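You operate a simulated robot arm through the tools that you are given. There is no shell and no other tool. Be economical: measure what you need, move in short steps, check, and stop when the job is done.

You run a simulated robot arm. Do the job below in one go: nothing can be reset, and whatever is moved stays where it is left.

JOB
Move the ring housing off the smear, wipe the bench and put the housing back.
Fine: rest it in the green tray meanwhile; leave the rag on the bench top.

The check looks at the end state, three seconds after you hand in, the way a careful person would. Anything else that was tipped, shoved, dropped, spilled or broken makes it a failure.

ROBOT AND FRAMES
A 6-joint arm with a two-finger parallel gripper, fixed in place. Base frame: the origin is at the foot of the arm, x ahead of it, y to its left, z up. Units: mm, degrees, N and s.
Its first joint turns from -166.0 to 166.0 degrees. Payload 3.91 kg.
Tool frame: the origin (TCP) lies between the finger pads and is the grasp point; the fingertips stand 30 mm ahead of it; z points along the fingers, y is the line along which they close. The gripper opens to 110 mm. The fingers are 20 mm wide and 10 mm thick; the gripper's body (48 by 112 mm) begins 55 mm behind the TCP.
Orientation is that of the tool frame in the base frame, as a unit quaternion [x, y, z, w]. With the fingers straight down and closing along the base's y, the tool's x points along the base's -x, its y along +y and its z along -z.

CONTROLS
- The arm moves only by the tool jog_arm. Its argument "commands" is text: rows parted by semicolons, each of 7 numbers parted by spaces: the shift along the tool's x, y, z in units of 100 mm (1.0 is 100 mm), then the turn, a rotation vector about the tool's x, y, z in units of 90 degrees (1.0 is 90 degrees), then the gripper command, from -1 (shut) to 1 (fully open), values between in proportion. In form: tx ty tz rx ry rz gripper; .... A call has 1 to 20 rows; each row is the pose to reach, as a shift and turn from the pose commanded when the call began, along the tool's axes at that moment. A call with a number of a shift or a turn outside -1 to 1 is refused whole. A row lasts 0.2 s, in which the tool goes at most 50 mm and 8.6 degrees; a call with a longer step from one row to the next is refused whole, and so is a gripper value outside its range. A pose out of reach is approached as far as the arm can. The call stops where the force on the tool passes 90 N (or 10 N more than at its start, if that is more) or the arm is blocked; 0.2 s more then pass. Each finger travels about 108 mm/s and halts on what it meets, pressing with about 44 N; the grip force reading is that of the motor and also rises with nothing between the fingers. The clock runs only during rows and for 0.2 s after the last one: add rows that repeat a pose to give the fingers time. It gives the time, the measured TCP pose, the force on the tool (base axes), the opening and the grip force at its end, in the units of the frame above (readings bear some noise), and new pictures: "show" is both (left out), scene, wrist or none.
- Cameras (640 x 400 px; columns grow to the right, rows downward): "scene" is fixed at [51, 507.6, 1427.2]; the picture's right is [-0.93, -0.38, 0.00], its down [-0.20, 0.49, -0.85] and it looks along [0.32, -0.78, -0.53] (base axes); focal length 332 px, centre (320, 200). "wrist" rides on the gripper at [-36, 0, -57] in the tool frame; the picture's right is [0.00, -1.00, 0.00], its down [0.97, 0.00, -0.24] and it looks along [0.24, 0.00, 0.97] (tool axes); focal length 218 px, centre (320, 200). There is no depth. A picture from a camera that has moved, and an enlarged one, comes with that camera's place and axes in the base frame and with its lens. The place of the scene camera against the robot may be out by one fixed shift of up to 12 mm in any direction.
- lift_body(by): slides the trunk up (or, below 0, down) by that many mm; the arm rides with it, the base frame stays. It gives what a move gives, with no picture.
- inspect(camera, box): a new picture of the part [left, top, right, bottom] of that camera's present view, enlarged. The clock stands still meanwhile.
- finish_job(): hands the job in; it is judged then, once.

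Work in short steps. Places have to be worked out from the pictures, the camera data and where the tool is seen: move nearer, look again, correct. Check each grasp and each placing, and mend what went wrong. You have 120 turns and 150 pictures in all, those below and enlarged ones among them. Open the gripper and draw the arm clear of the work before you hand the job in, unless the task says otherwise; then end with one line.

The tools are called after "Emit:" by a JSON object that holds its "name" and its "arguments". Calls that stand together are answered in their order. jog_arm: Moves the arm, as the interface text tells. Its arguments: {"type":"object","properties":{"commands":{"type":"string"},"show":{"type":"string","enum":["both","scene","wrist","none"]}},"required":["commands"]} The other tools are called the same way: lift_body (by) slides the trunk up or down; inspect (camera, box) takes an enlarged picture of a part of a camera's view; finish_job () hands the job in.

At the start:

```text
clock: 0.0
eef_pos: [491.9, -133.4, 1088.6]
orientation: [0.0, 1.0, 0.001, 0.0]
ft_force: [0.1, 0.1, -0.7]
opening: 110.0
gripper_force: 0.0
trunk travel left (down, up): [-450.0, 90.0]
```

scene: 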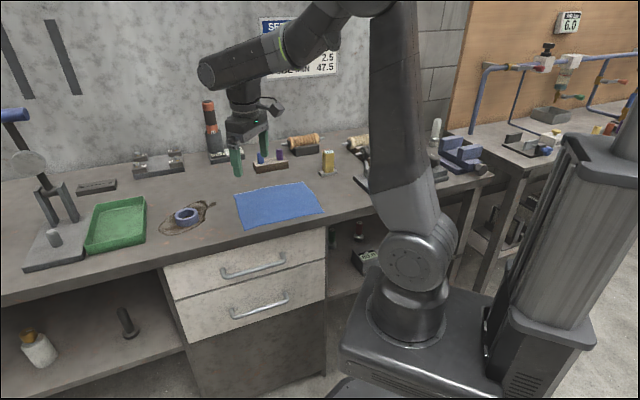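
wrist: 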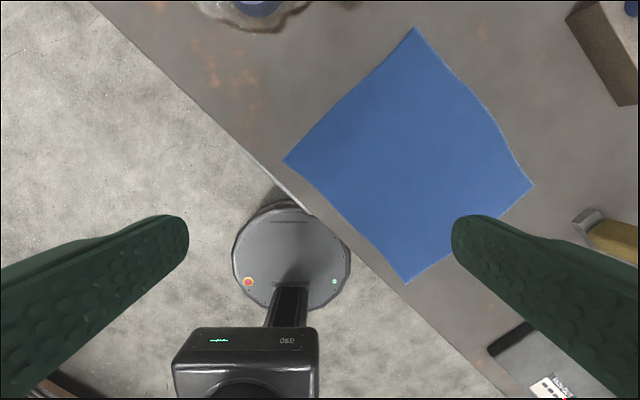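

The pictures put the bench top nearer z≈880 than 500 (rag triangulated from both cameras). I'll look closer at the housing, tray and rag before moving.

Emit:
{"name": "inspect", "arguments": {"camera": "scene", "box": [0, 90, 240, 290]}}

Emit:
{"name": "inspect", "arguments": {"camera": "scene", "box": [180, 90, 400, 250]}}

```text
2.00 times, centred on (120, 190) of scene
camera zoom: at [51.0, 507.6, 1427.2], right [-0.93, -0.38, 0.0], down [-0.2, 0.49, -0.85], along [0.32, -0.78, -0.53], focal length 664 px, centre (720, 220)
```

zoom: 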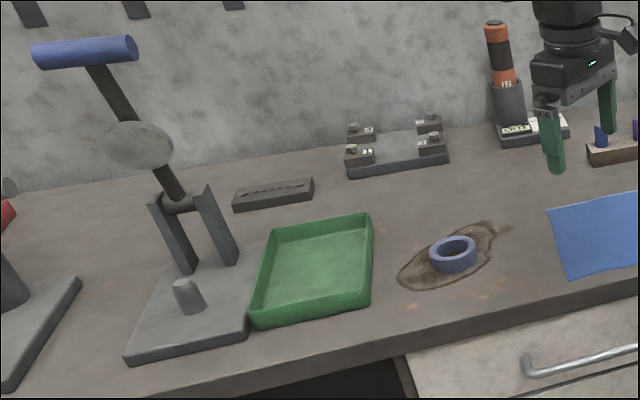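

```text
2.50 times, centred on (290, 170) of scene
camera zoom: at [51.0, 507.6, 1427.2], right [-0.93, -0.38, 0.0], down [-0.2, 0.49, -0.85], along [0.32, -0.78, -0.53], focal length 830 px, centre (395, 275)
```

zoom: 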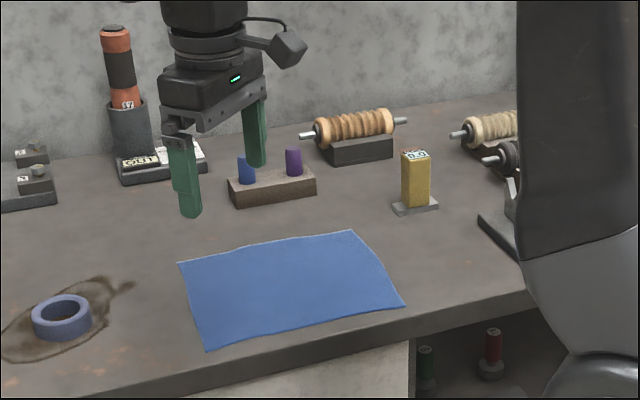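

The housing is judged near (680,-68), about 50 mm wide. I move the tool towards above it, staying high, for a wrist view.

Emit:
{"name": "jog_arm", "arguments": {"commands": "-0.4 0.2 0 0 0 0 1; -0.8 0.4 0 0 0 0 1; -1 0.65 0 0 0 0 1", "show": "wrist"}}

```text
clock: 0.8
eef_pos: [591.0, -67.3, 1088.9]
orientation: [0.0, 1.0, 0.001, 0.0]
ft_force: [-0.3, 0.0, 0.8]
opening: 110.2
gripper_force: 0.1
trunk travel left (down, up): [-450.0, 90.0]
camera wrist: at [626.8, -67.0, 1145.6], right [0.0, -1.0, 0.0], down [-0.97, 0.0, 0.24], along [-0.24, 0.0, -0.97], focal length 218 px, centre (320, 200)
```

wrist: 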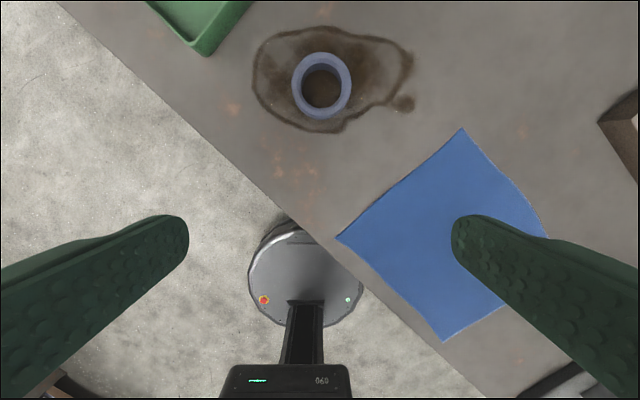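

Parallax confirms bench z≈880; the housing is at about (688,-68), OD ≈ 62. The tray's near corner is at about (715,47); I go farther out to see it.

Emit:
{"name": "jog_arm", "arguments": {"commands": "-0.4 0.2 0 0 0 0 1; -0.7 0.5 0 0 0 0 1; -0.9 0.8 0 0 0 0 1; -0.9 0.8 0 0 0 0 1"}}

```text
clock: 1.8
eef_pos: [680.3, 14.2, 1087.5]
orientation: [0.0, 1.0, 0.0, -0.001]
ft_force: [-0.5, 0.5, 0.1]
opening: 109.7
gripper_force: 0.0
trunk travel left (down, up): [-450.0, 90.0]
camera wrist: at [716.0, 13.3, 1144.0], right [0.0, -1.0, 0.0], down [-0.97, 0.0, 0.24], along [-0.24, 0.0, -0.97], focal length 218 px, centre (320, 200)
```

scene: 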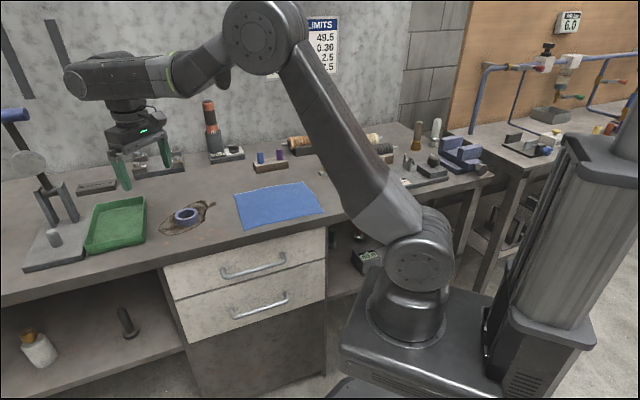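
wrist: 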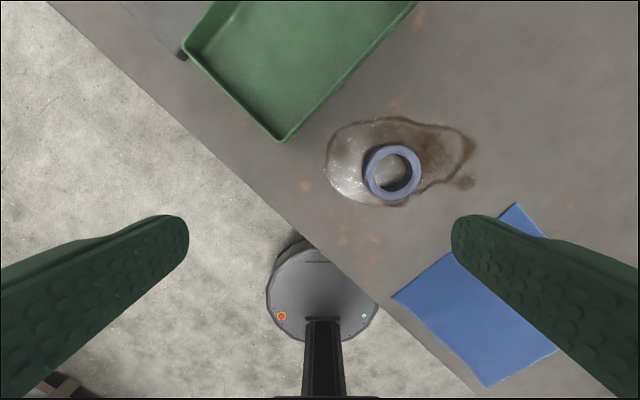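

The tray's near corner is ≈(724,52), its sides run at ±45°, 127 mm wide. The housing is ≈(689,-68). I turn the tool 44° so the fingers close along the tray's long side, go over the housing and down to z≈990.

Emit:
{"name": "jog_arm", "arguments": {"commands": "-0.02 -0.2 0 0 0 -0.09 1; -0.04 -0.4 0 0 0 -0.18 1; -0.06 -0.6 0 0 0 -0.27 1; -0.085 -0.82 0.2 0 0 -0.36 1; -0.085 -0.82 0.5 0 0 -0.45 1; -0.085 -0.82 0.8 0 0 -0.489 1; -0.085 -0.82 0.95 0 0 -0.489 1; -0.085 -0.82 0.95 0 0 -0.489 1"}}

```text
clock: 3.6
eef_pos: [691.0, -69.7, 993.4]
orientation: [-0.374, 0.927, 0.0, 0.0]
ft_force: [-0.3, -0.3, -0.2]
opening: 110.5
gripper_force: 0.0
trunk travel left (down, up): [-450.0, 90.0]
camera wrist: at [715.7, -45.6, 1048.5], right [0.7, -0.72, 0.0], down [-0.7, -0.67, 0.24], along [-0.17, -0.17, -0.97], focal length 218 px, centre (320, 200)
```

scene: 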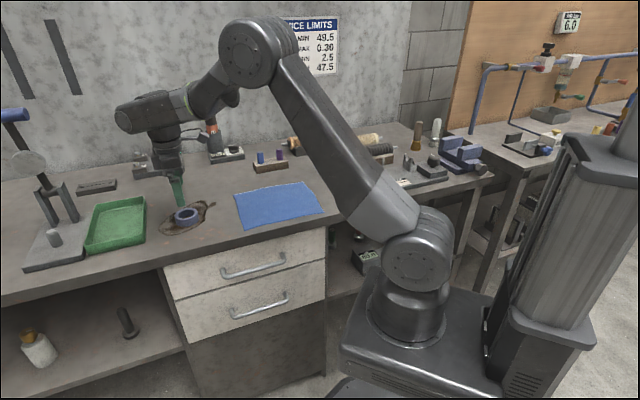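
wrist: 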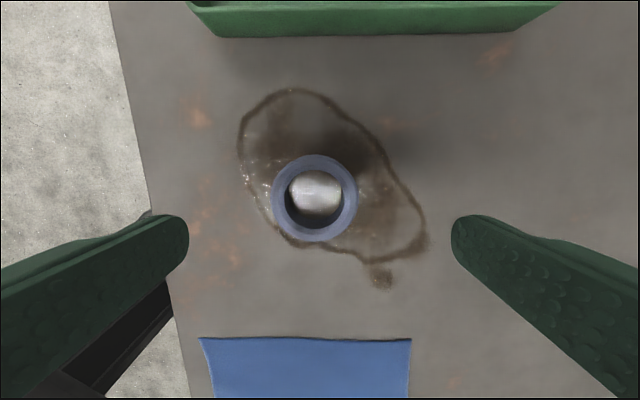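

There is something bright inside the ring; I enlarge it before grasping.

Emit:
{"name": "inspect", "arguments": {"camera": "wrist", "box": [220, 120, 420, 280]}}

Emit:
{"name": "inspect", "arguments": {"camera": "scene", "box": [140, 180, 240, 250]}}

```text
2.50 times, centred on (320, 200) of wrist
camera zoom: at [715.7, -45.6, 1048.5], right [0.7, -0.72, 0.0], down [-0.7, -0.67, 0.24], along [-0.17, -0.17, -0.97], focal length 546 px, centre (320, 200)
```

zoom: 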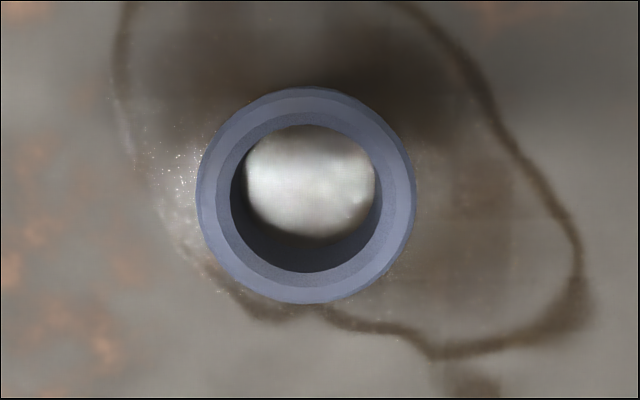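

```text
5.71 times, centred on (190, 215) of scene
camera zoom: at [51.0, 507.6, 1427.2], right [-0.93, -0.38, 0.0], down [-0.2, 0.49, -0.85], along [0.32, -0.78, -0.53], focal length 1897 px, centre (1063, 114)
```

zoom: 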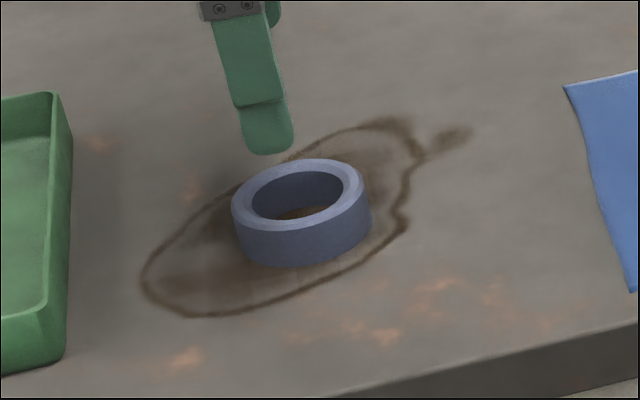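

It's only glare on the wet smear. The ring is OD 60, ≈22 mm tall, centre ≈(688,-67); I shift 4 mm along the tool's y and descend to TCP z≈918 (tips ≈888).

Emit:
{"name": "jog_arm", "arguments": {"commands": "0 0.04 0.2 0 0 0 1; 0 0.04 0.45 0 0 0 1; 0 0.04 0.65 0 0 0 1; 0 0.04 0.75 0 0 0 1; 0 0.04 0.75 0 0 0 1"}}

Emit:
{"name": "inspect", "arguments": {"camera": "scene", "box": [140, 180, 240, 250]}}

```text
clock: 4.8
eef_pos: [687.3, -68.1, 918.6]
orientation: [-0.374, 0.927, 0.0, 0.0]
ft_force: [0.6, 0.4, -0.2]
opening: 109.9
gripper_force: 0.1
trunk travel left (down, up): [-450.0, 90.0]
camera wrist: at [712.9, -42.6, 974.2], right [0.69, -0.72, 0.0], down [-0.7, -0.67, 0.24], along [-0.17, -0.17, -0.97], focal length 218 px, centre (320, 200)
```

scene: 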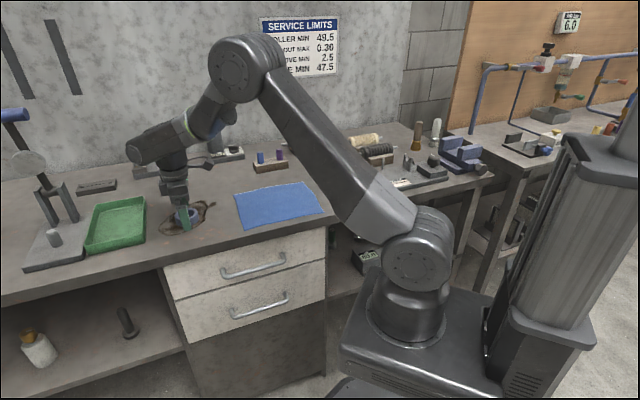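
wrist: 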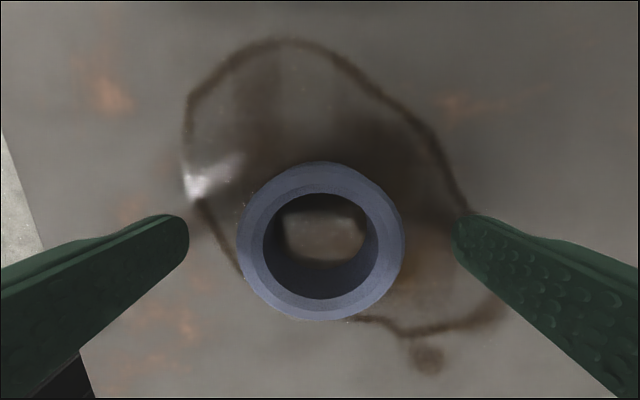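

```text
5.71 times, centred on (190, 215) of scene
camera zoom: at [51.0, 507.6, 1427.2], right [-0.93, -0.38, 0.0], down [-0.2, 0.49, -0.85], along [0.32, -0.78, -0.53], focal length 1897 px, centre (1063, 114)
```

zoom: 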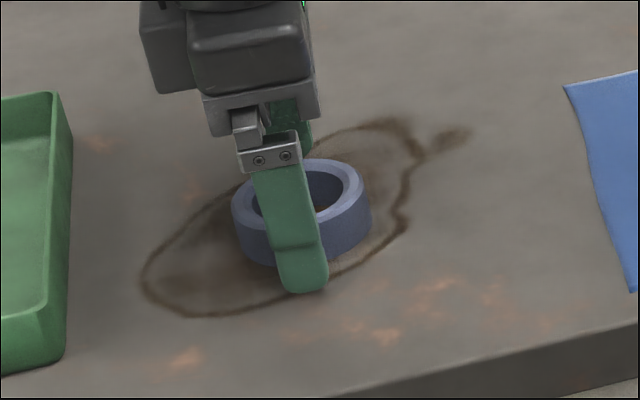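

The ring is centred between the fingers; it sits ~3 mm on the tool's -x side. I correct that, go 4 mm lower and close.

Emit:
{"name": "jog_arm", "arguments": {"commands": "-0.03 0 0.04 0 0 0 1; -0.03 0 0.04 0 0 0 0.4; -0.03 0 0.04 0 0 0 0.2; -0.03 0 0.04 0 0 0 -1; -0.03 0 0.04 0 0 0 -1; -0.03 0 0.04 0 0 0 -1"}}

```text
clock: 6.2
eef_pos: [689.6, -64.9, 913.7]
orientation: [-0.374, 0.927, 0.0, 0.001]
ft_force: [0.1, 1.1, 0.4]
opening: 61.1
gripper_force: 43.7
trunk travel left (down, up): [-450.0, 90.0]
camera wrist: at [715.1, -39.8, 970.1], right [0.69, -0.72, 0.0], down [-0.7, -0.67, 0.24], along [-0.17, -0.17, -0.97], focal length 218 px, centre (320, 200)
```

scene: 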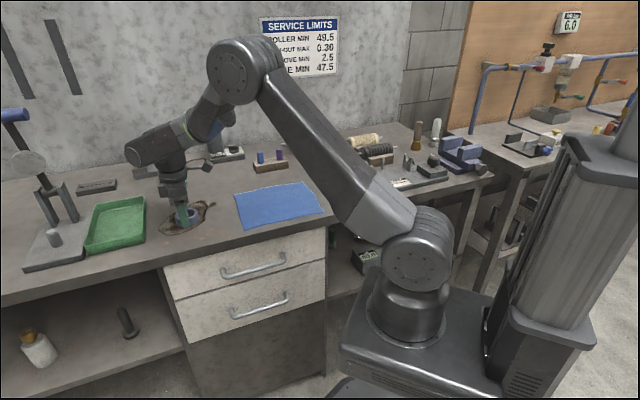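
wrist: 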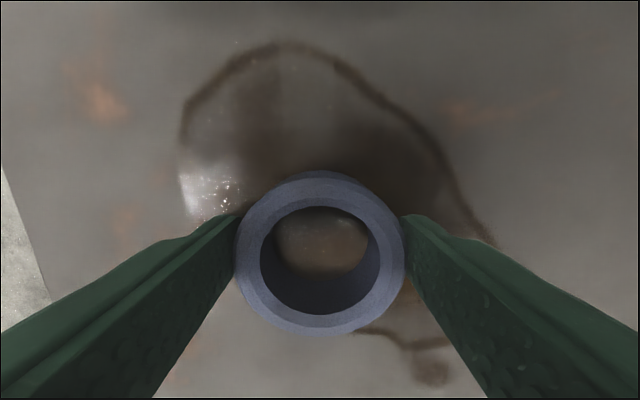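

Gripped (61 mm, 44 N) at home TCP ≈(689.5,-65.5,914). The tray lies straight along the tool's -x, its near wall ≈105 mm away; I lift and move out.

Emit:
{"name": "jog_arm", "arguments": {"commands": "0 0 -0.15 0 0 0 -1; 0 0 -0.45 0 0 0 -1; 0 0 -0.75 0 0 0 -1; -0.2 0 -0.8 0 0 0 -1; -0.5 0 -0.8 0 0 0 -1; -0.8 0 -0.8 0 0 0 -1; -1 0 -0.8 0 0 0 -1; -1 0 -0.8 0 0 0 -1"}}

```text
clock: 8.0
eef_pos: [763.4, 5.5, 993.1]
orientation: [-0.375, 0.927, 0.0, 0.0]
ft_force: [0.8, -0.1, -3.1]
opening: 61.1
gripper_force: 44.2
trunk travel left (down, up): [-450.0, 90.0]
camera wrist: at [787.7, 30.9, 1049.0], right [0.69, -0.72, 0.0], down [-0.7, -0.67, 0.24], along [-0.17, -0.17, -0.97], focal length 218 px, centre (320, 200)
```

scene: 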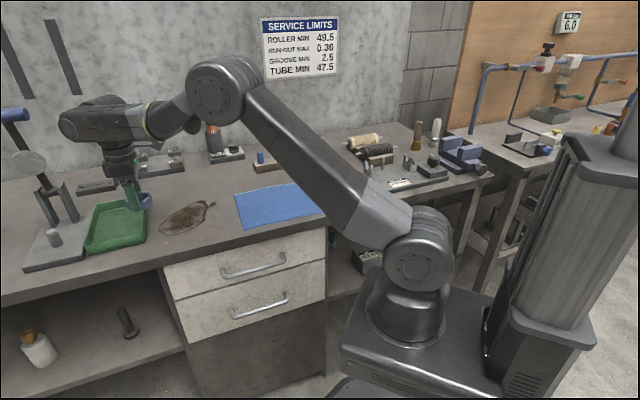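
wrist: 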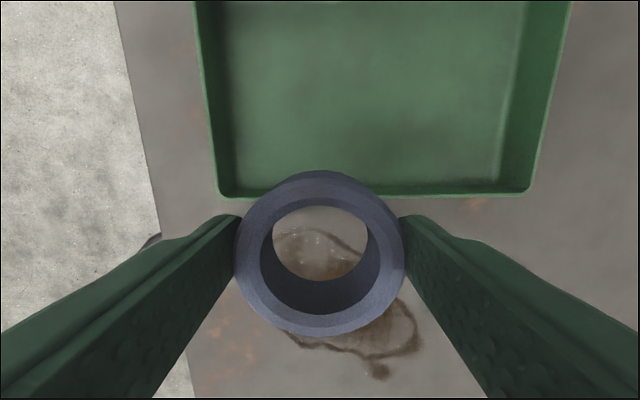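

The near rim is ≈6 mm ahead of the TCP. I go 52 mm further out, then look.

Emit:
{"name": "jog_arm", "arguments": {"commands": "-0.2 0 0 0 0 0 -1; -0.4 0 0 0 0 0 -1; -0.52 0 0 0 0 0 -1; -0.52 0 0.3 0 0 0 -1; -0.52 0 0.3 0 0 0 -1"}}

Emit:
{"name": "inspect", "arguments": {"camera": "scene", "box": [70, 170, 170, 260]}}

```text
clock: 9.2
eef_pos: [798.4, 41.3, 965.7]
orientation: [-0.375, 0.927, 0.0, 0.0]
ft_force: [-0.9, 0.3, -2.7]
opening: 61.0
gripper_force: 44.3
trunk travel left (down, up): [-450.0, 90.0]
camera wrist: at [824.1, 66.3, 1021.3], right [0.69, -0.72, 0.0], down [-0.7, -0.67, 0.24], along [-0.17, -0.17, -0.97], focal length 218 px, centre (320, 200)
```

scene: 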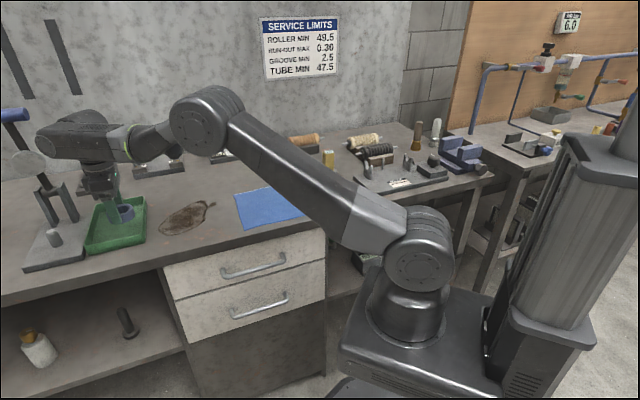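
wrist: 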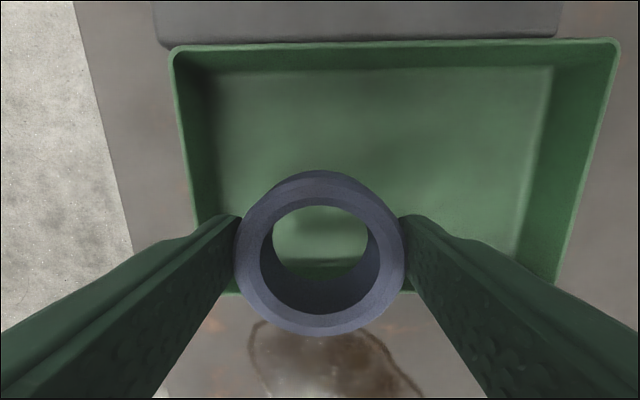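

```text
4.44 times, centred on (120, 215) of scene
camera zoom: at [51.0, 507.6, 1427.2], right [-0.93, -0.38, 0.0], down [-0.2, 0.49, -0.85], along [0.32, -0.78, -0.53], focal length 1476 px, centre (1209, 133)
```

zoom: 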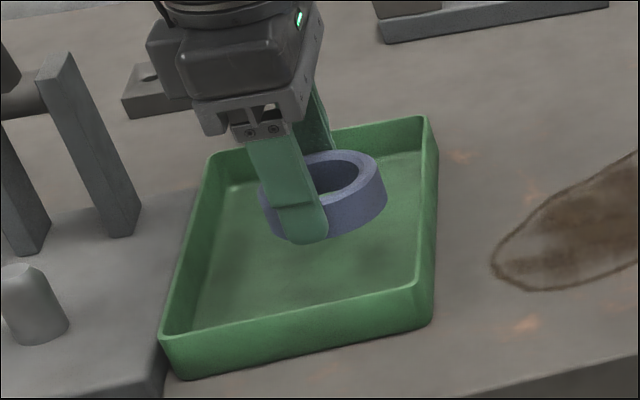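

The ring is well inside the tray outline. I descend to TCP z≈920, leaving 1–2 mm, and check the force.

Emit:
{"name": "jog_arm", "arguments": {"commands": "0 0 0.2 0 0 0 -1; 0 0 0.35 0 0 0 -1; 0 0 0.42 0 0 0 -1; 0 0 0.455 0 0 0 -1; 0 0 0.455 0 0 0 -1", "show": "none"}}

Emit:
{"name": "inspect", "arguments": {"camera": "scene", "box": [70, 170, 170, 260]}}

```text
clock: 10.4
eef_pos: [799.4, 40.2, 916.8]
orientation: [-0.375, 0.927, 0.0, 0.0]
ft_force: [-0.3, 0.2, -2.4]
opening: 61.1
gripper_force: 44.2
trunk travel left (down, up): [-450.0, 90.0]
```

```text
4.44 times, centred on (120, 215) of scene
camera zoom: at [51.0, 507.6, 1427.2], right [-0.93, -0.38, 0.0], down [-0.2, 0.49, -0.85], along [0.32, -0.78, -0.53], focal length 1476 px, centre (1209, 133)
```

zoom: 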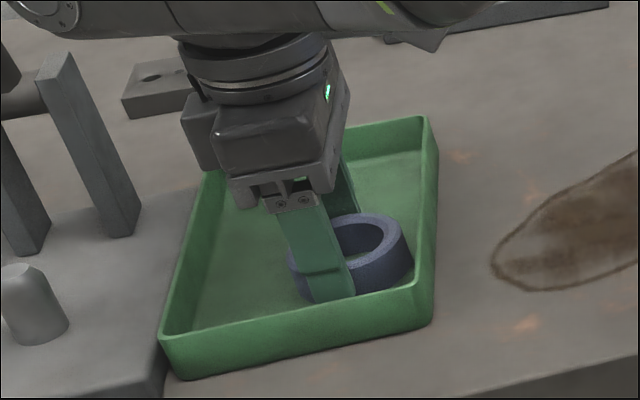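

The load is still carried (−2.4 N). I lower in 1 mm steps.

Emit:
{"name": "jog_arm", "arguments": {"commands": "0 0 0.01 0 0 0 -1; 0 0 0.02 0 0 0 -1; 0 0 0.02 0 0 0 -1", "show": "none"}}

```text
clock: 11.2
eef_pos: [798.6, 40.1, 917.9]
orientation: [-0.375, 0.927, -0.001, 0.001]
ft_force: [2.0, -0.9, 8.6]
opening: 61.2
gripper_force: 44.1
trunk travel left (down, up): [-450.0, 90.0]
```

It touches the tray floor (+8.6 N). I open to about 84 mm and lift straight up.

Emit:
{"name": "jog_arm", "arguments": {"commands": "0 0 0 0 0 0 0.3; 0 0 0 0 0 0 0.53; 0 0 0 0 0 0 0.53; 0 0 -0.2 0 0 0 0.53; 0 0 -0.5 0 0 0 0.53; 0 0 -0.9 0 0 0 0.53; 0 0 -0.9 0 0 0 0.53"}}

```text
clock: 12.8
eef_pos: [798.1, 41.4, 1006.1]
orientation: [-0.375, 0.927, 0.0, 0.0]
ft_force: [0.8, 0.5, 0.5]
opening: 84.3
gripper_force: 0.1
trunk travel left (down, up): [-450.0, 90.0]
camera wrist: at [822.8, 65.8, 1062.6], right [0.69, -0.72, 0.0], down [-0.7, -0.67, 0.24], along [-0.17, -0.17, -0.97], focal length 218 px, centre (320, 200)
```

scene: 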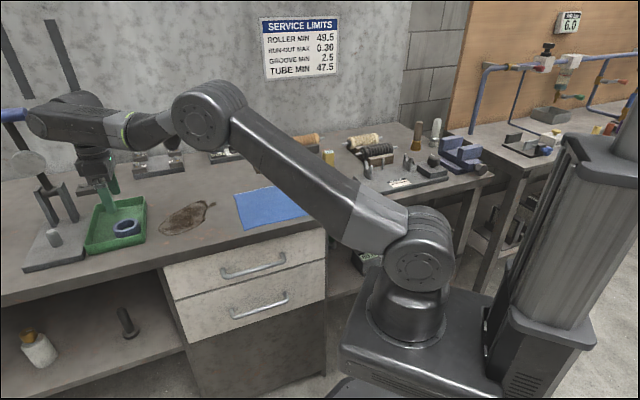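
wrist: 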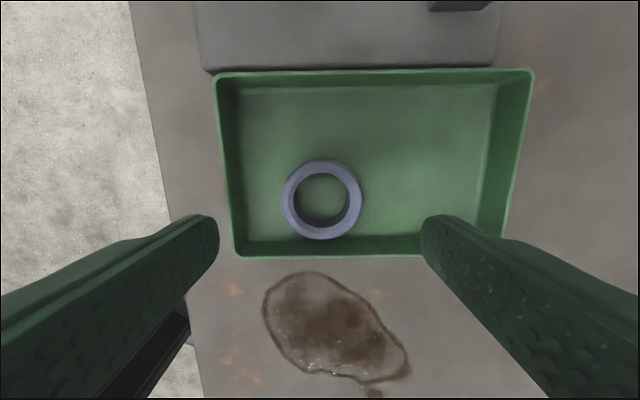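

The housing rests flat in the tray. The rag lies at tool-x ≈141–375 from the housing's home point, squared to the tool; I travel back towards its near edge in stages.

Emit:
{"name": "jog_arm", "arguments": {"commands": "0.3 0 0 0 0 0 0.3; 0.7 0 0 0 0 0 0; 1 0 0 0 0 0 0", "show": "none"}}

Emit:
{"name": "jog_arm", "arguments": {"commands": "0.4 0 0 0 0 0 0; 0.8 0 0 0 0 0 0; 1 0 0 0 0 0 0; 1 0 0 0 0 0 0", "show": "wrist"}}

Emit:
{"name": "jog_arm", "arguments": {"commands": "0.4 0 0 0 0 0 0; 0.8 0 0 0 0 0 0; 1 0 0 0 0 0 0; 1 0 0 0 0 0 0", "show": "wrist"}}

```text
clock: 13.6
eef_pos: [724.6, -27.5, 1007.2]
orientation: [-0.375, 0.927, 0.0, 0.0]
ft_force: [0.3, 1.4, -0.1]
opening: 55.0
gripper_force: 0.1
trunk travel left (down, up): [-450.0, 90.0]
```

```text
clock: 14.6
eef_pos: [654.5, -99.4, 1005.3]
orientation: [-0.373, 0.928, 0.0, 0.0]
ft_force: [-0.7, 0.6, -0.6]
opening: 54.9
gripper_force: 0.0
trunk travel left (down, up): [-450.0, 90.0]
camera wrist: at [679.3, -73.7, 1061.2], right [0.7, -0.72, 0.0], down [-0.7, -0.67, 0.24], along [-0.17, -0.17, -0.97], focal length 218 px, centre (320, 200)
```

wrist: 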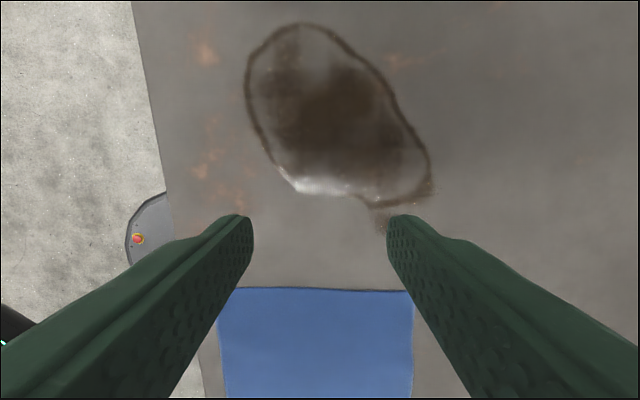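

```text
clock: 15.6
eef_pos: [582.5, -169.0, 1005.2]
orientation: [-0.374, 0.927, 0.0, 0.0]
ft_force: [0.4, 0.1, 0.3]
opening: 54.9
gripper_force: 0.1
trunk travel left (down, up): [-450.0, 90.0]
camera wrist: at [607.7, -143.2, 1062.0], right [0.69, -0.72, 0.0], down [-0.7, -0.67, 0.24], along [-0.17, -0.17, -0.97], focal length 218 px, centre (320, 200)
```

wrist: 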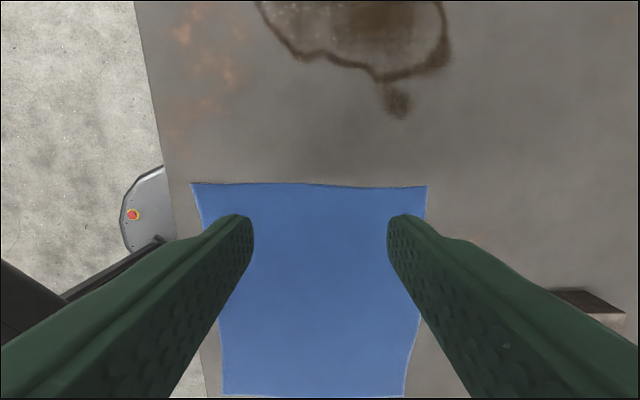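

The rag's near edge is 5 mm ahead of the TCP. I move 40 mm in over the rag and descend to just above the bench (TCP z≈916).

Emit:
{"name": "jog_arm", "arguments": {"commands": "0.3 0.02 0.2 0 0 0 0; 0.4 0.05 0.5 0 0 0 0; 0.4 0.05 0.75 0 0 0 0; 0.4 0.05 0.89 0 0 0 0; 0.4 0.05 0.89 0 0 0 0", "show": "none"}}

Emit:
{"name": "jog_arm", "arguments": {"commands": "0 0 0.02 0 0 0 0; 0 0 0.03 0 0 0 0; 0 0 0.04 0 0 0 0; 0 0 0.04 0 0 0 0"}}

```text
clock: 16.8
eef_pos: [551.6, -191.5, 917.1]
orientation: [-0.375, 0.927, 0.0, 0.0]
ft_force: [0.2, -0.2, -0.2]
opening: 54.9
gripper_force: 0.1
trunk travel left (down, up): [-450.0, 90.0]
```

```text
clock: 17.8
eef_pos: [550.8, -192.8, 913.3]
orientation: [-0.375, 0.927, 0.0, 0.001]
ft_force: [-0.2, 0.8, 0.5]
opening: 55.1
gripper_force: 0.0
trunk travel left (down, up): [-450.0, 90.0]
camera wrist: at [576.4, -166.8, 969.1], right [0.69, -0.72, 0.0], down [-0.7, -0.67, 0.24], along [-0.17, -0.17, -0.97], focal length 218 px, centre (320, 200)
```

scene: 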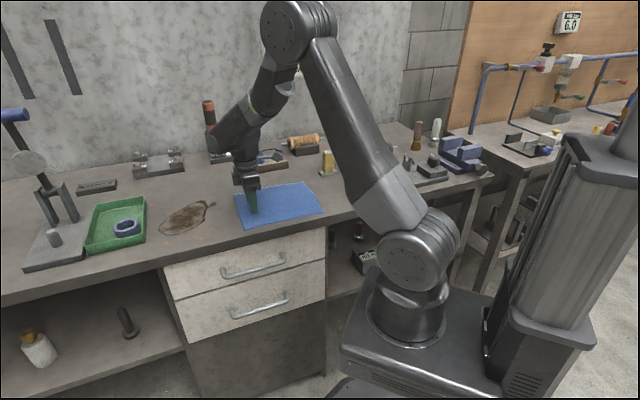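
wrist: 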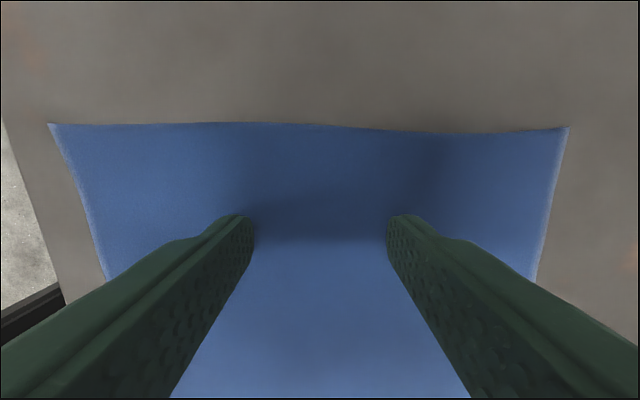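

No contact yet; I creep down in 1 mm steps until the force shows.

Emit:
{"name": "jog_arm", "arguments": {"commands": "0 0 0.01 0 0 0 0; 0 0 0.015 0 0 0 0; 0 0 0.015 0 0 0 0", "show": "none"}}

Emit:
{"name": "jog_arm", "arguments": {"commands": "0 0 0.01 0 0 0 0; 0 0 0.015 0 0 0 0; 0 0 0.015 0 0 0 0", "show": "none"}}

```text
clock: 18.6
eef_pos: [551.0, -191.2, 911.6]
orientation: [-0.374, 0.927, 0.001, 0.0]
ft_force: [-0.3, 0.4, -0.8]
opening: 55.2
gripper_force: 0.1
trunk travel left (down, up): [-450.0, 90.0]
```

```text
clock: 19.4
eef_pos: [551.2, -191.9, 910.9]
orientation: [-0.375, 0.927, -0.002, 0.0]
ft_force: [1.4, 0.4, 8.8]
opening: 55.0
gripper_force: 0.0
trunk travel left (down, up): [-450.0, 90.0]
```

The tips touch the rag (8.8 N) at TCP z≈911. I close to pinch the cloth.

Emit:
{"name": "jog_arm", "arguments": {"commands": "0 0 0 0 0 0 -0.4; 0 0 0 0 0 0 -0.8; 0 0 0 0 0 0 -1; 0 0 0 0 0 0 -1; 0 0 0 0 0 0 -1"}}

```text
clock: 20.6
eef_pos: [550.2, -191.8, 910.6]
orientation: [-0.374, 0.927, 0.0, 0.0]
ft_force: [0.1, -1.1, 12.3]
opening: 1.9
gripper_force: 42.3
trunk travel left (down, up): [-450.0, 90.0]
camera wrist: at [575.3, -166.5, 967.2], right [0.69, -0.72, 0.0], down [-0.7, -0.67, 0.24], along [-0.17, -0.17, -0.97], focal length 218 px, centre (320, 200)
```

scene: 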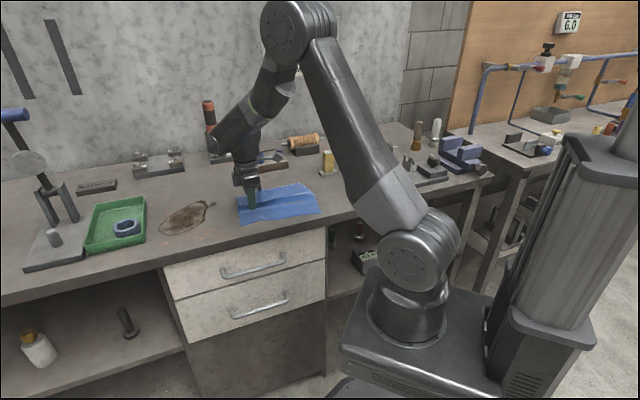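
wrist: 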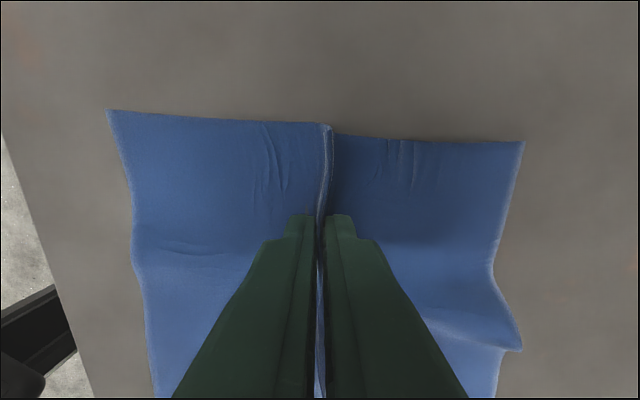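

The cloth is pinched (1.9 mm, bunched). I drag it, pressing lightly, towards the smear.

Emit:
{"name": "jog_arm", "arguments": {"commands": "-0.2 0 0 0 0 0 -1; -0.4 0 0 0 0 0 -1; -0.6 -0.05 0 0 0 0 -1; -0.8 -0.1 0 0 0 0 -1; -1 -0.1 0 0 0 0 -1; -1 -0.1 0 0 0 0 -1"}}

```text
clock: 22.0
eef_pos: [629.8, -129.6, 911.3]
orientation: [-0.375, 0.927, -0.001, 0.001]
ft_force: [-1.3, -0.8, 17.0]
opening: 2.3
gripper_force: 42.2
trunk travel left (down, up): [-450.0, 90.0]
camera wrist: at [655.0, -104.2, 967.2], right [0.69, -0.72, 0.0], down [-0.7, -0.67, 0.24], along [-0.17, -0.17, -0.97], focal length 218 px, centre (320, 200)
```

scene: 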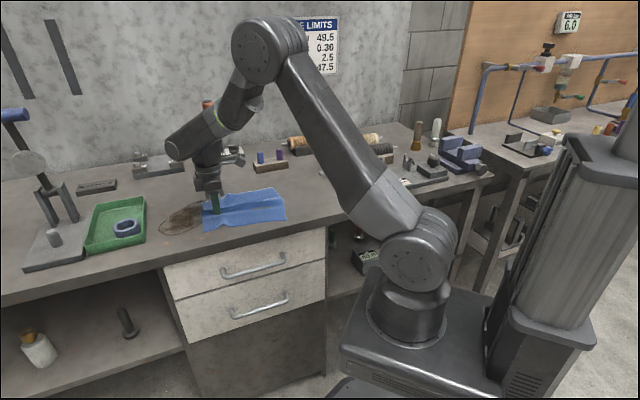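
wrist: 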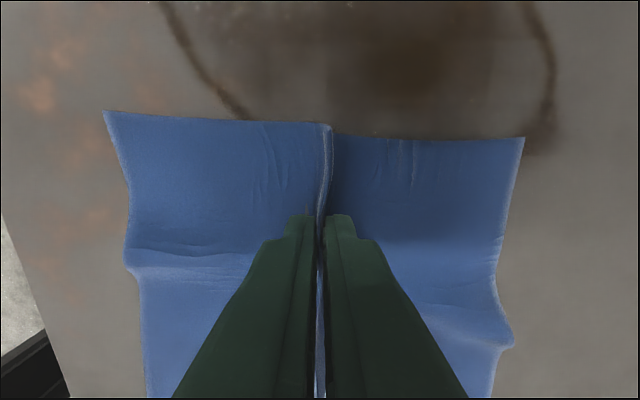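

The rag follows flat at 17 N of pressure. I continue 100 mm across the smear.

Emit:
{"name": "jog_arm", "arguments": {"commands": "-0.2 0 0 0 0 0 -1; -0.4 0 0 0 0 0 -1; -0.6 0 0 0 0 0 -1; -0.8 0 0 0 0 0 -1; -1 0 0 0 0 0 -1; -1 0 0 0 0 0 -1"}}

```text
clock: 23.4
eef_pos: [701.0, -58.9, 910.6]
orientation: [-0.374, 0.927, 0.0, 0.001]
ft_force: [-0.6, -2.1, 19.3]
opening: 2.3
gripper_force: 42.3
trunk travel left (down, up): [-450.0, 90.0]
camera wrist: at [725.7, -33.7, 967.2], right [0.69, -0.72, 0.0], down [-0.7, -0.67, 0.24], along [-0.17, -0.17, -0.97], focal length 218 px, centre (320, 200)
```

scene: 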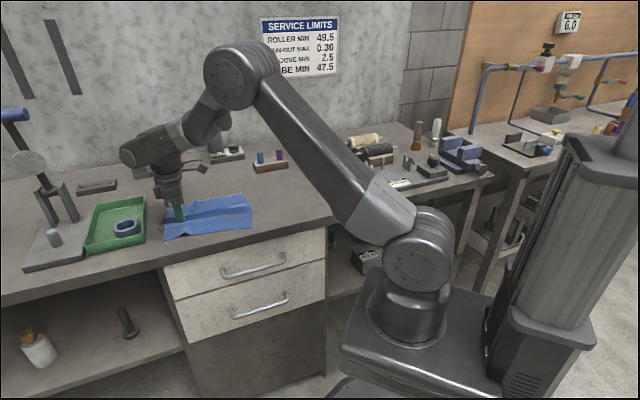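
wrist: 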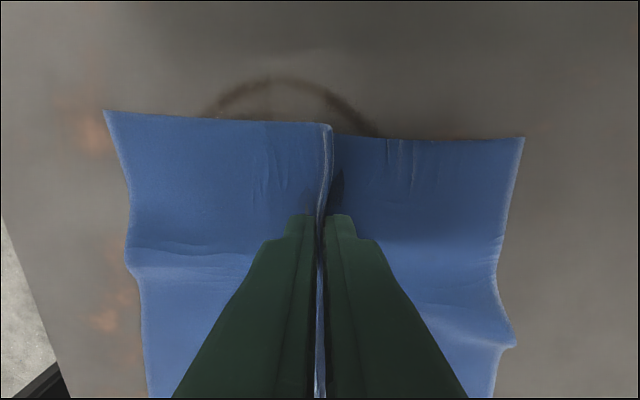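

The smear's far end is still 14 mm ahead of the cloth's edge; the tray wall is ≈90 mm from the TCP. I advance 38 mm, then scrub back and forth sideways.

Emit:
{"name": "jog_arm", "arguments": {"commands": "-0.2 0 0 0 0 0 -1; -0.38 0 0 0 0 0 -1; -0.38 0.15 0 0 0 0 -1; -0.38 0.3 0 0 0 0 -1; -0.2 0.3 0 0 0 0 -1; 0 0.3 0 0 0 0 -1; 0.2 0.3 0 0 0 0 -1; 0.4 0.2 0 0 0 0 -1; 0.6 0 0 0 0 0 -1; 0.8 -0.2 0 0 0 0 -1; 1 -0.4 0 0 0 0 -1; 1 -0.4 0 0 0 0 -1"}}

```text
clock: 26.0
eef_pos: [655.8, -158.5, 911.2]
orientation: [-0.375, 0.927, 0.0, 0.0]
ft_force: [-1.3, 1.0, 12.9]
opening: 2.3
gripper_force: 41.8
trunk travel left (down, up): [-450.0, 90.0]
camera wrist: at [680.4, -133.4, 967.1], right [0.69, -0.72, 0.0], down [-0.7, -0.67, 0.24], along [-0.17, -0.17, -0.97], focal length 218 px, centre (320, 200)
```

scene: 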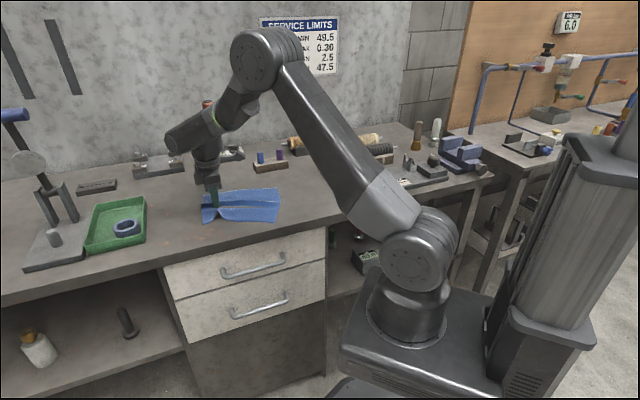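
wrist: 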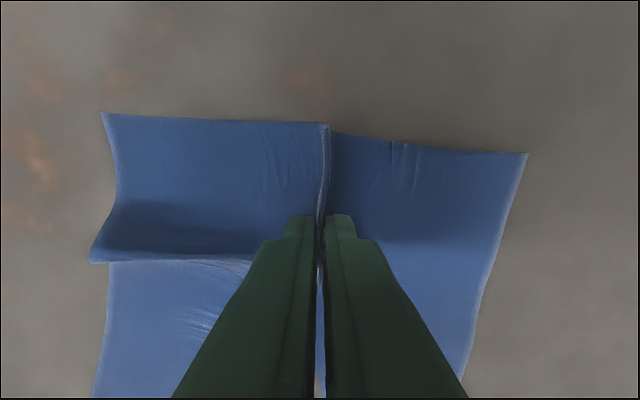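

The smear looks gone where it can be seen. I drag the rag back 100 mm towards its old place to check what lies beneath.

Emit:
{"name": "jog_arm", "arguments": {"commands": "0.2 0 0 0 0 0 -1; 0.4 0.1 0 0 0 0 -1; 0.6 0.2 0 0 0 0 -1; 0.8 0.35 0 0 0 0 -1; 1 0.48 0 0 0 0 -1; 1 0.48 0 0 0 0 -1"}}

Emit:
{"name": "inspect", "arguments": {"camera": "scene", "box": [80, 160, 340, 260]}}

```text
clock: 27.4
eef_pos: [549.7, -193.0, 911.8]
orientation: [-0.375, 0.927, -0.001, 0.001]
ft_force: [3.0, -0.1, 32.0]
opening: 2.1
gripper_force: 42.0
trunk travel left (down, up): [-450.0, 90.0]
camera wrist: at [575.3, -167.6, 967.1], right [0.69, -0.72, 0.0], down [-0.7, -0.67, 0.24], along [-0.17, -0.17, -0.97], focal length 218 px, centre (320, 200)
```

scene: 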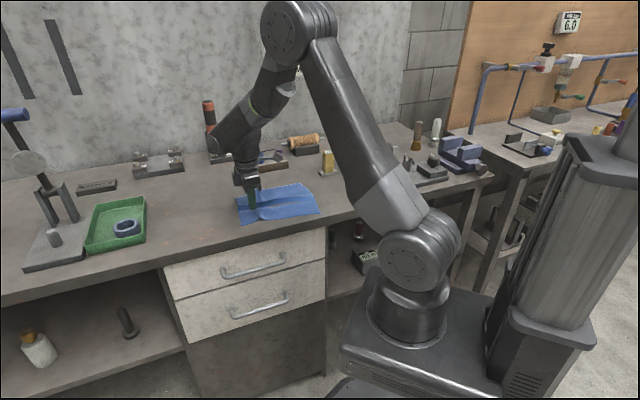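
wrist: 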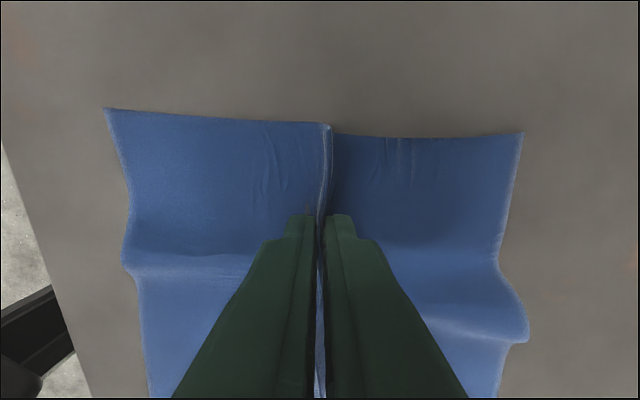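

```text
2.46 times, centred on (210, 210) of scene
camera zoom: at [51.0, 507.6, 1427.2], right [-0.93, -0.38, 0.0], down [-0.2, 0.49, -0.85], along [0.32, -0.78, -0.53], focal length 817 px, centre (591, 175)
```

zoom: 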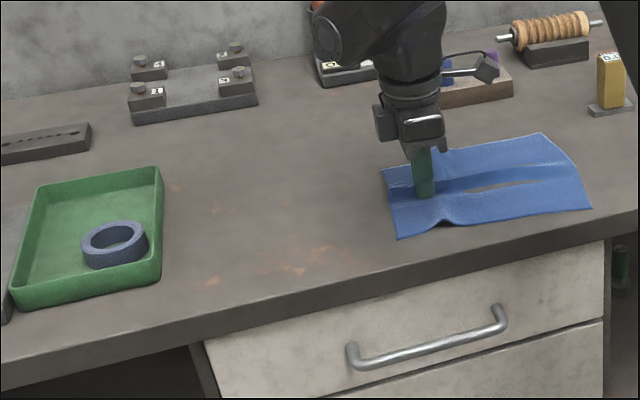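

The smear is wiped off; only the bench's own rust spots are left. The rag is back in its place; I release it and rise.

Emit:
{"name": "jog_arm", "arguments": {"commands": "0 0 -0.01 0 0 0 -0.8; 0 0 -0.02 0 0 0 -0.5; 0 0 -0.03 0 0 0 -0.5; 0 0 -0.2 0 0 0 -0.5; 0 0 -0.5 0 0 0 -0.5; 0 0 -0.95 0 0 0 -0.3; 0 0 -0.95 0 0 0 0; 0 0 -0.95 0 0 0 0.3"}}

```text
clock: 29.2
eef_pos: [551.4, -192.2, 1005.9]
orientation: [-0.374, 0.927, 0.0, 0.0]
ft_force: [0.2, -0.3, 0.3]
opening: 71.7
gripper_force: 0.1
trunk travel left (down, up): [-450.0, 90.0]
camera wrist: at [576.9, -168.8, 1061.5], right [0.69, -0.72, 0.0], down [-0.7, -0.67, 0.24], along [-0.17, -0.17, -0.97], focal length 218 px, centre (320, 200)
```

scene: 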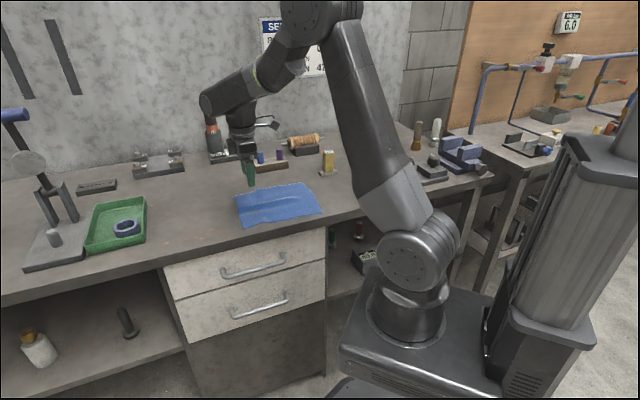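
wrist: 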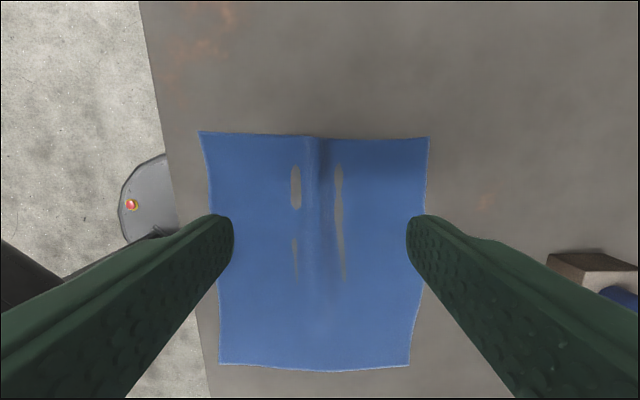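

The rag lies flat on the bench. I travel back over the tray (340 mm along -x, 3 mm in -y, undoing my commands).

Emit:
{"name": "jog_arm", "arguments": {"commands": "-0.4 0 0 0 0 0 0.53; -0.8 0 0 0 0 0 0.53; -1 -0.03 0 0 0 0 0.53", "show": "wrist"}}

Emit:
{"name": "jog_arm", "arguments": {"commands": "-0.4 0 0 0 0 0 0.53; -0.8 0 0 0 0 0 0.53; -1 0 0 0 0 0 0.53", "show": "wrist"}}

Emit:
{"name": "jog_arm", "arguments": {"commands": "-0.4 0 0 0 0 0 0.53; -0.8 0 0 0 0 0 0.53; -1 0 0 0 0 0 0.53", "show": "none"}}

Emit:
{"name": "jog_arm", "arguments": {"commands": "-0.2 0 0 0 0 0 0.53; -0.4 0 0 0 0 0 0.53; -0.4 0 0.4 0 0 0 0.53; -0.4 0 0.4 0 0 0 0.53"}}

```text
clock: 30.0
eef_pos: [625.6, -125.3, 1007.2]
orientation: [-0.375, 0.927, 0.0, 0.0]
ft_force: [0.3, 0.0, -0.6]
opening: 84.4
gripper_force: 0.0
trunk travel left (down, up): [-450.0, 90.0]
camera wrist: at [651.4, -100.6, 1061.7], right [0.69, -0.72, 0.0], down [-0.7, -0.67, 0.24], along [-0.17, -0.17, -0.97], focal length 218 px, centre (320, 200)
```

wrist: 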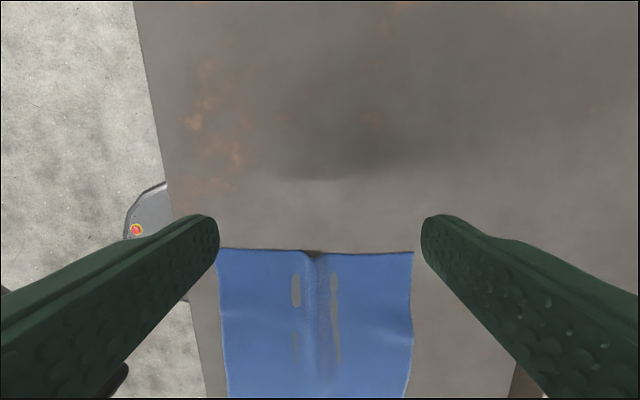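

```text
clock: 30.8
eef_pos: [697.6, -57.0, 1005.0]
orientation: [-0.375, 0.927, 0.0, -0.001]
ft_force: [0.0, 0.5, 0.1]
opening: 84.0
gripper_force: 0.0
trunk travel left (down, up): [-450.0, 90.0]
camera wrist: at [723.5, -31.0, 1061.2], right [0.69, -0.72, 0.0], down [-0.7, -0.67, 0.24], along [-0.17, -0.17, -0.97], focal length 218 px, centre (320, 200)
```

wrist: 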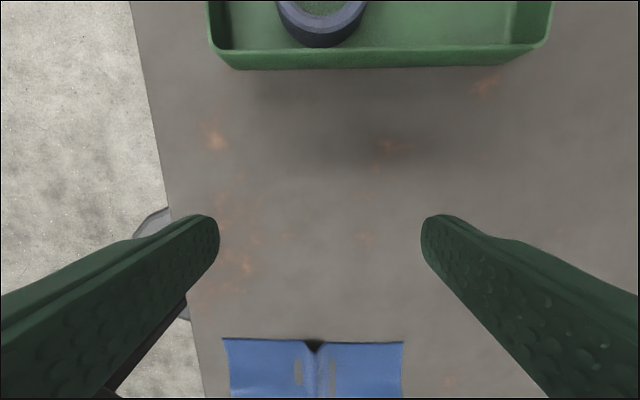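

```text
clock: 31.6
eef_pos: [769.8, 12.8, 1005.9]
orientation: [-0.375, 0.927, 0.001, 0.001]
ft_force: [-0.5, -0.2, 0.3]
opening: 84.6
gripper_force: 0.1
trunk travel left (down, up): [-450.0, 90.0]
```

```text
clock: 32.6
eef_pos: [799.2, 41.4, 963.0]
orientation: [-0.375, 0.927, -0.001, 0.0]
ft_force: [0.3, 1.0, -0.8]
opening: 84.0
gripper_force: 0.0
trunk travel left (down, up): [-450.0, 90.0]
camera wrist: at [824.1, 66.7, 1020.6], right [0.69, -0.72, 0.0], down [-0.7, -0.67, 0.24], along [-0.17, -0.17, -0.97], focal length 218 px, centre (320, 200)
```

scene: 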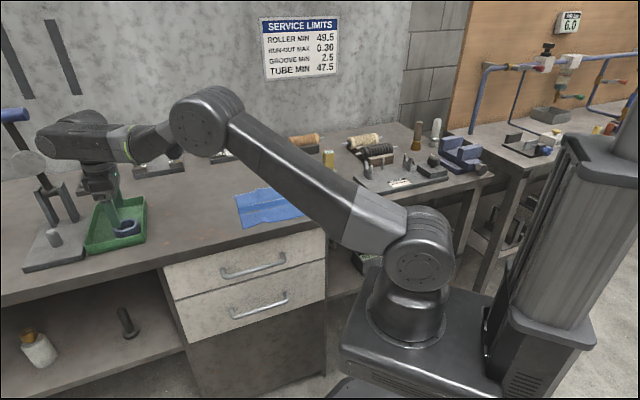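
wrist: 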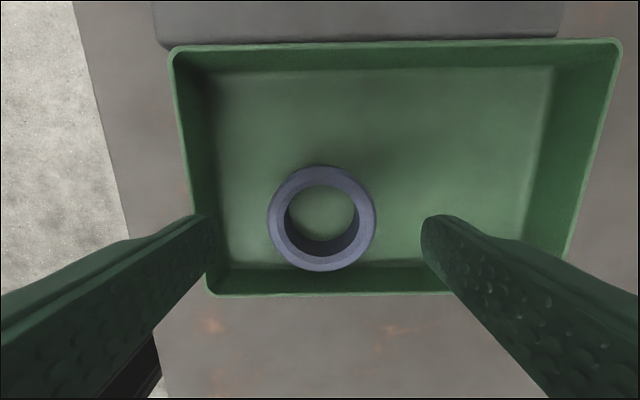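

The bench is clean and the ring is centred under the fingers. I descend to just above the release height and close.

Emit:
{"name": "jog_arm", "arguments": {"commands": "0 0 0.2 0 0 0 0.53; 0 0 0.4 0 0 0 0.53; 0 0 0.485 0 0 0 0.53; 0 0 0.485 0 0 0 0.53; 0 0 0.485 0 0 0 0.2; 0 0 0.485 0 0 0 -1; 0 0 0.485 0 0 0 -1; 0 0 0.485 0 0 0 -1"}}

```text
clock: 34.4
eef_pos: [798.8, 42.1, 916.3]
orientation: [-0.375, 0.927, 0.0, 0.001]
ft_force: [-0.3, -0.1, 0.3]
opening: 61.5
gripper_force: 44.5
trunk travel left (down, up): [-450.0, 90.0]
camera wrist: at [824.3, 66.4, 972.3], right [0.69, -0.72, 0.0], down [-0.7, -0.67, 0.24], along [-0.17, -0.17, -0.97], focal length 218 px, centre (320, 200)
```

scene: 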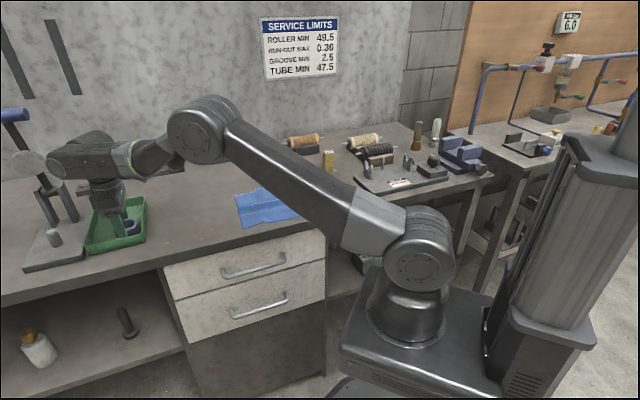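
wrist: 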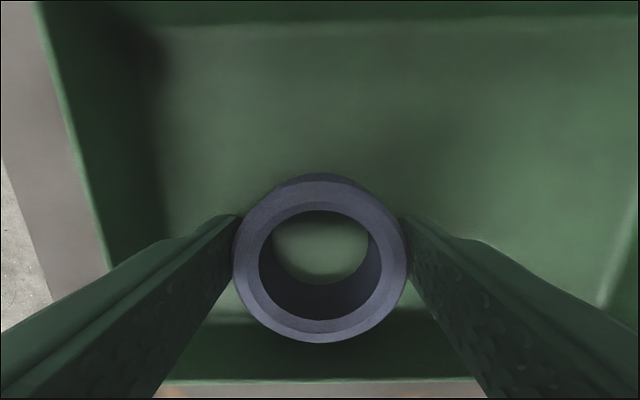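

Regripped (61.5 mm). I lift out of the tray and start back; home is 152 mm along the tool's +x.

Emit:
{"name": "jog_arm", "arguments": {"commands": "0 0 -0.15 0 0 0 -1; 0 0 -0.4 0 0 0 -1; 0 0 -0.7 0 0 0 -1; 0.3 0 -0.7 0 0 0 -1; 0.6 0 -0.7 0 0 0 -1; 1 0 -0.7 0 0 0 -1; 1 0 -0.7 0 0 0 -1", "show": "scene"}}

Emit:
{"name": "jog_arm", "arguments": {"commands": "0.3 0 0 0 0 0 -1; 0.52 0 0 0 0 0 -1; 0.52 0 0.3 0 0 0 -1; 0.52 0 0.6 0 0 0 -1; 0.52 0 0.68 0 0 0 -1; 0.52 0 0.7 0 0 0 -1; 0.52 0 0.7 0 0 0 -1"}}

```text
clock: 36.0
eef_pos: [727.0, -29.7, 987.2]
orientation: [-0.375, 0.927, 0.001, 0.0]
ft_force: [-0.2, 0.0, -2.5]
opening: 61.2
gripper_force: 44.2
trunk travel left (down, up): [-450.0, 90.0]
```

scene: 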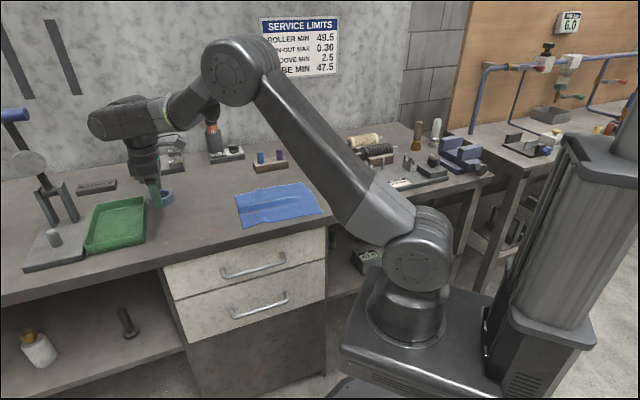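

```text
clock: 37.6
eef_pos: [689.5, -63.8, 916.9]
orientation: [-0.375, 0.927, 0.0, -0.001]
ft_force: [-0.3, -0.7, -3.7]
opening: 61.2
gripper_force: 44.2
trunk travel left (down, up): [-450.0, 90.0]
camera wrist: at [714.8, -39.5, 972.7], right [0.69, -0.72, 0.0], down [-0.7, -0.67, 0.24], along [-0.17, -0.17, -0.97], focal length 218 px, centre (320, 200)
```

scene: 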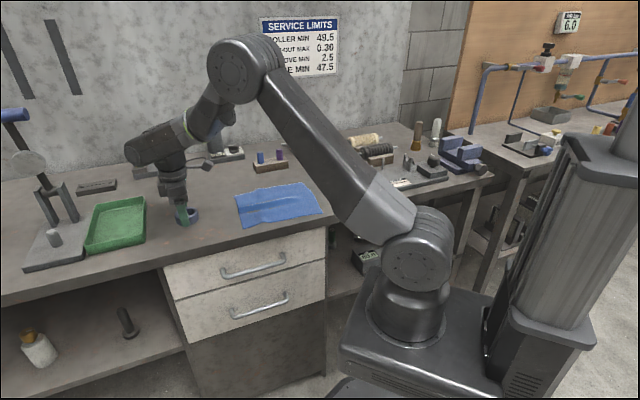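
wrist: 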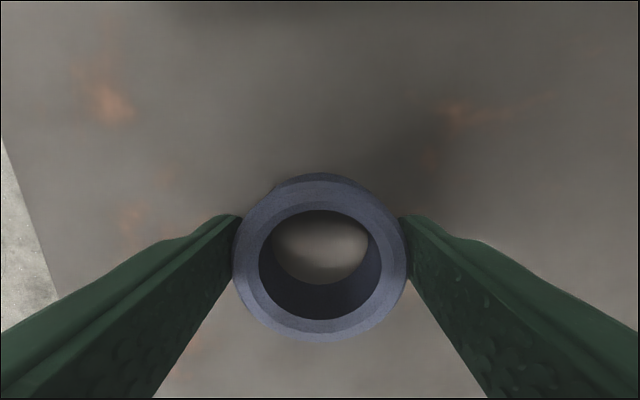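

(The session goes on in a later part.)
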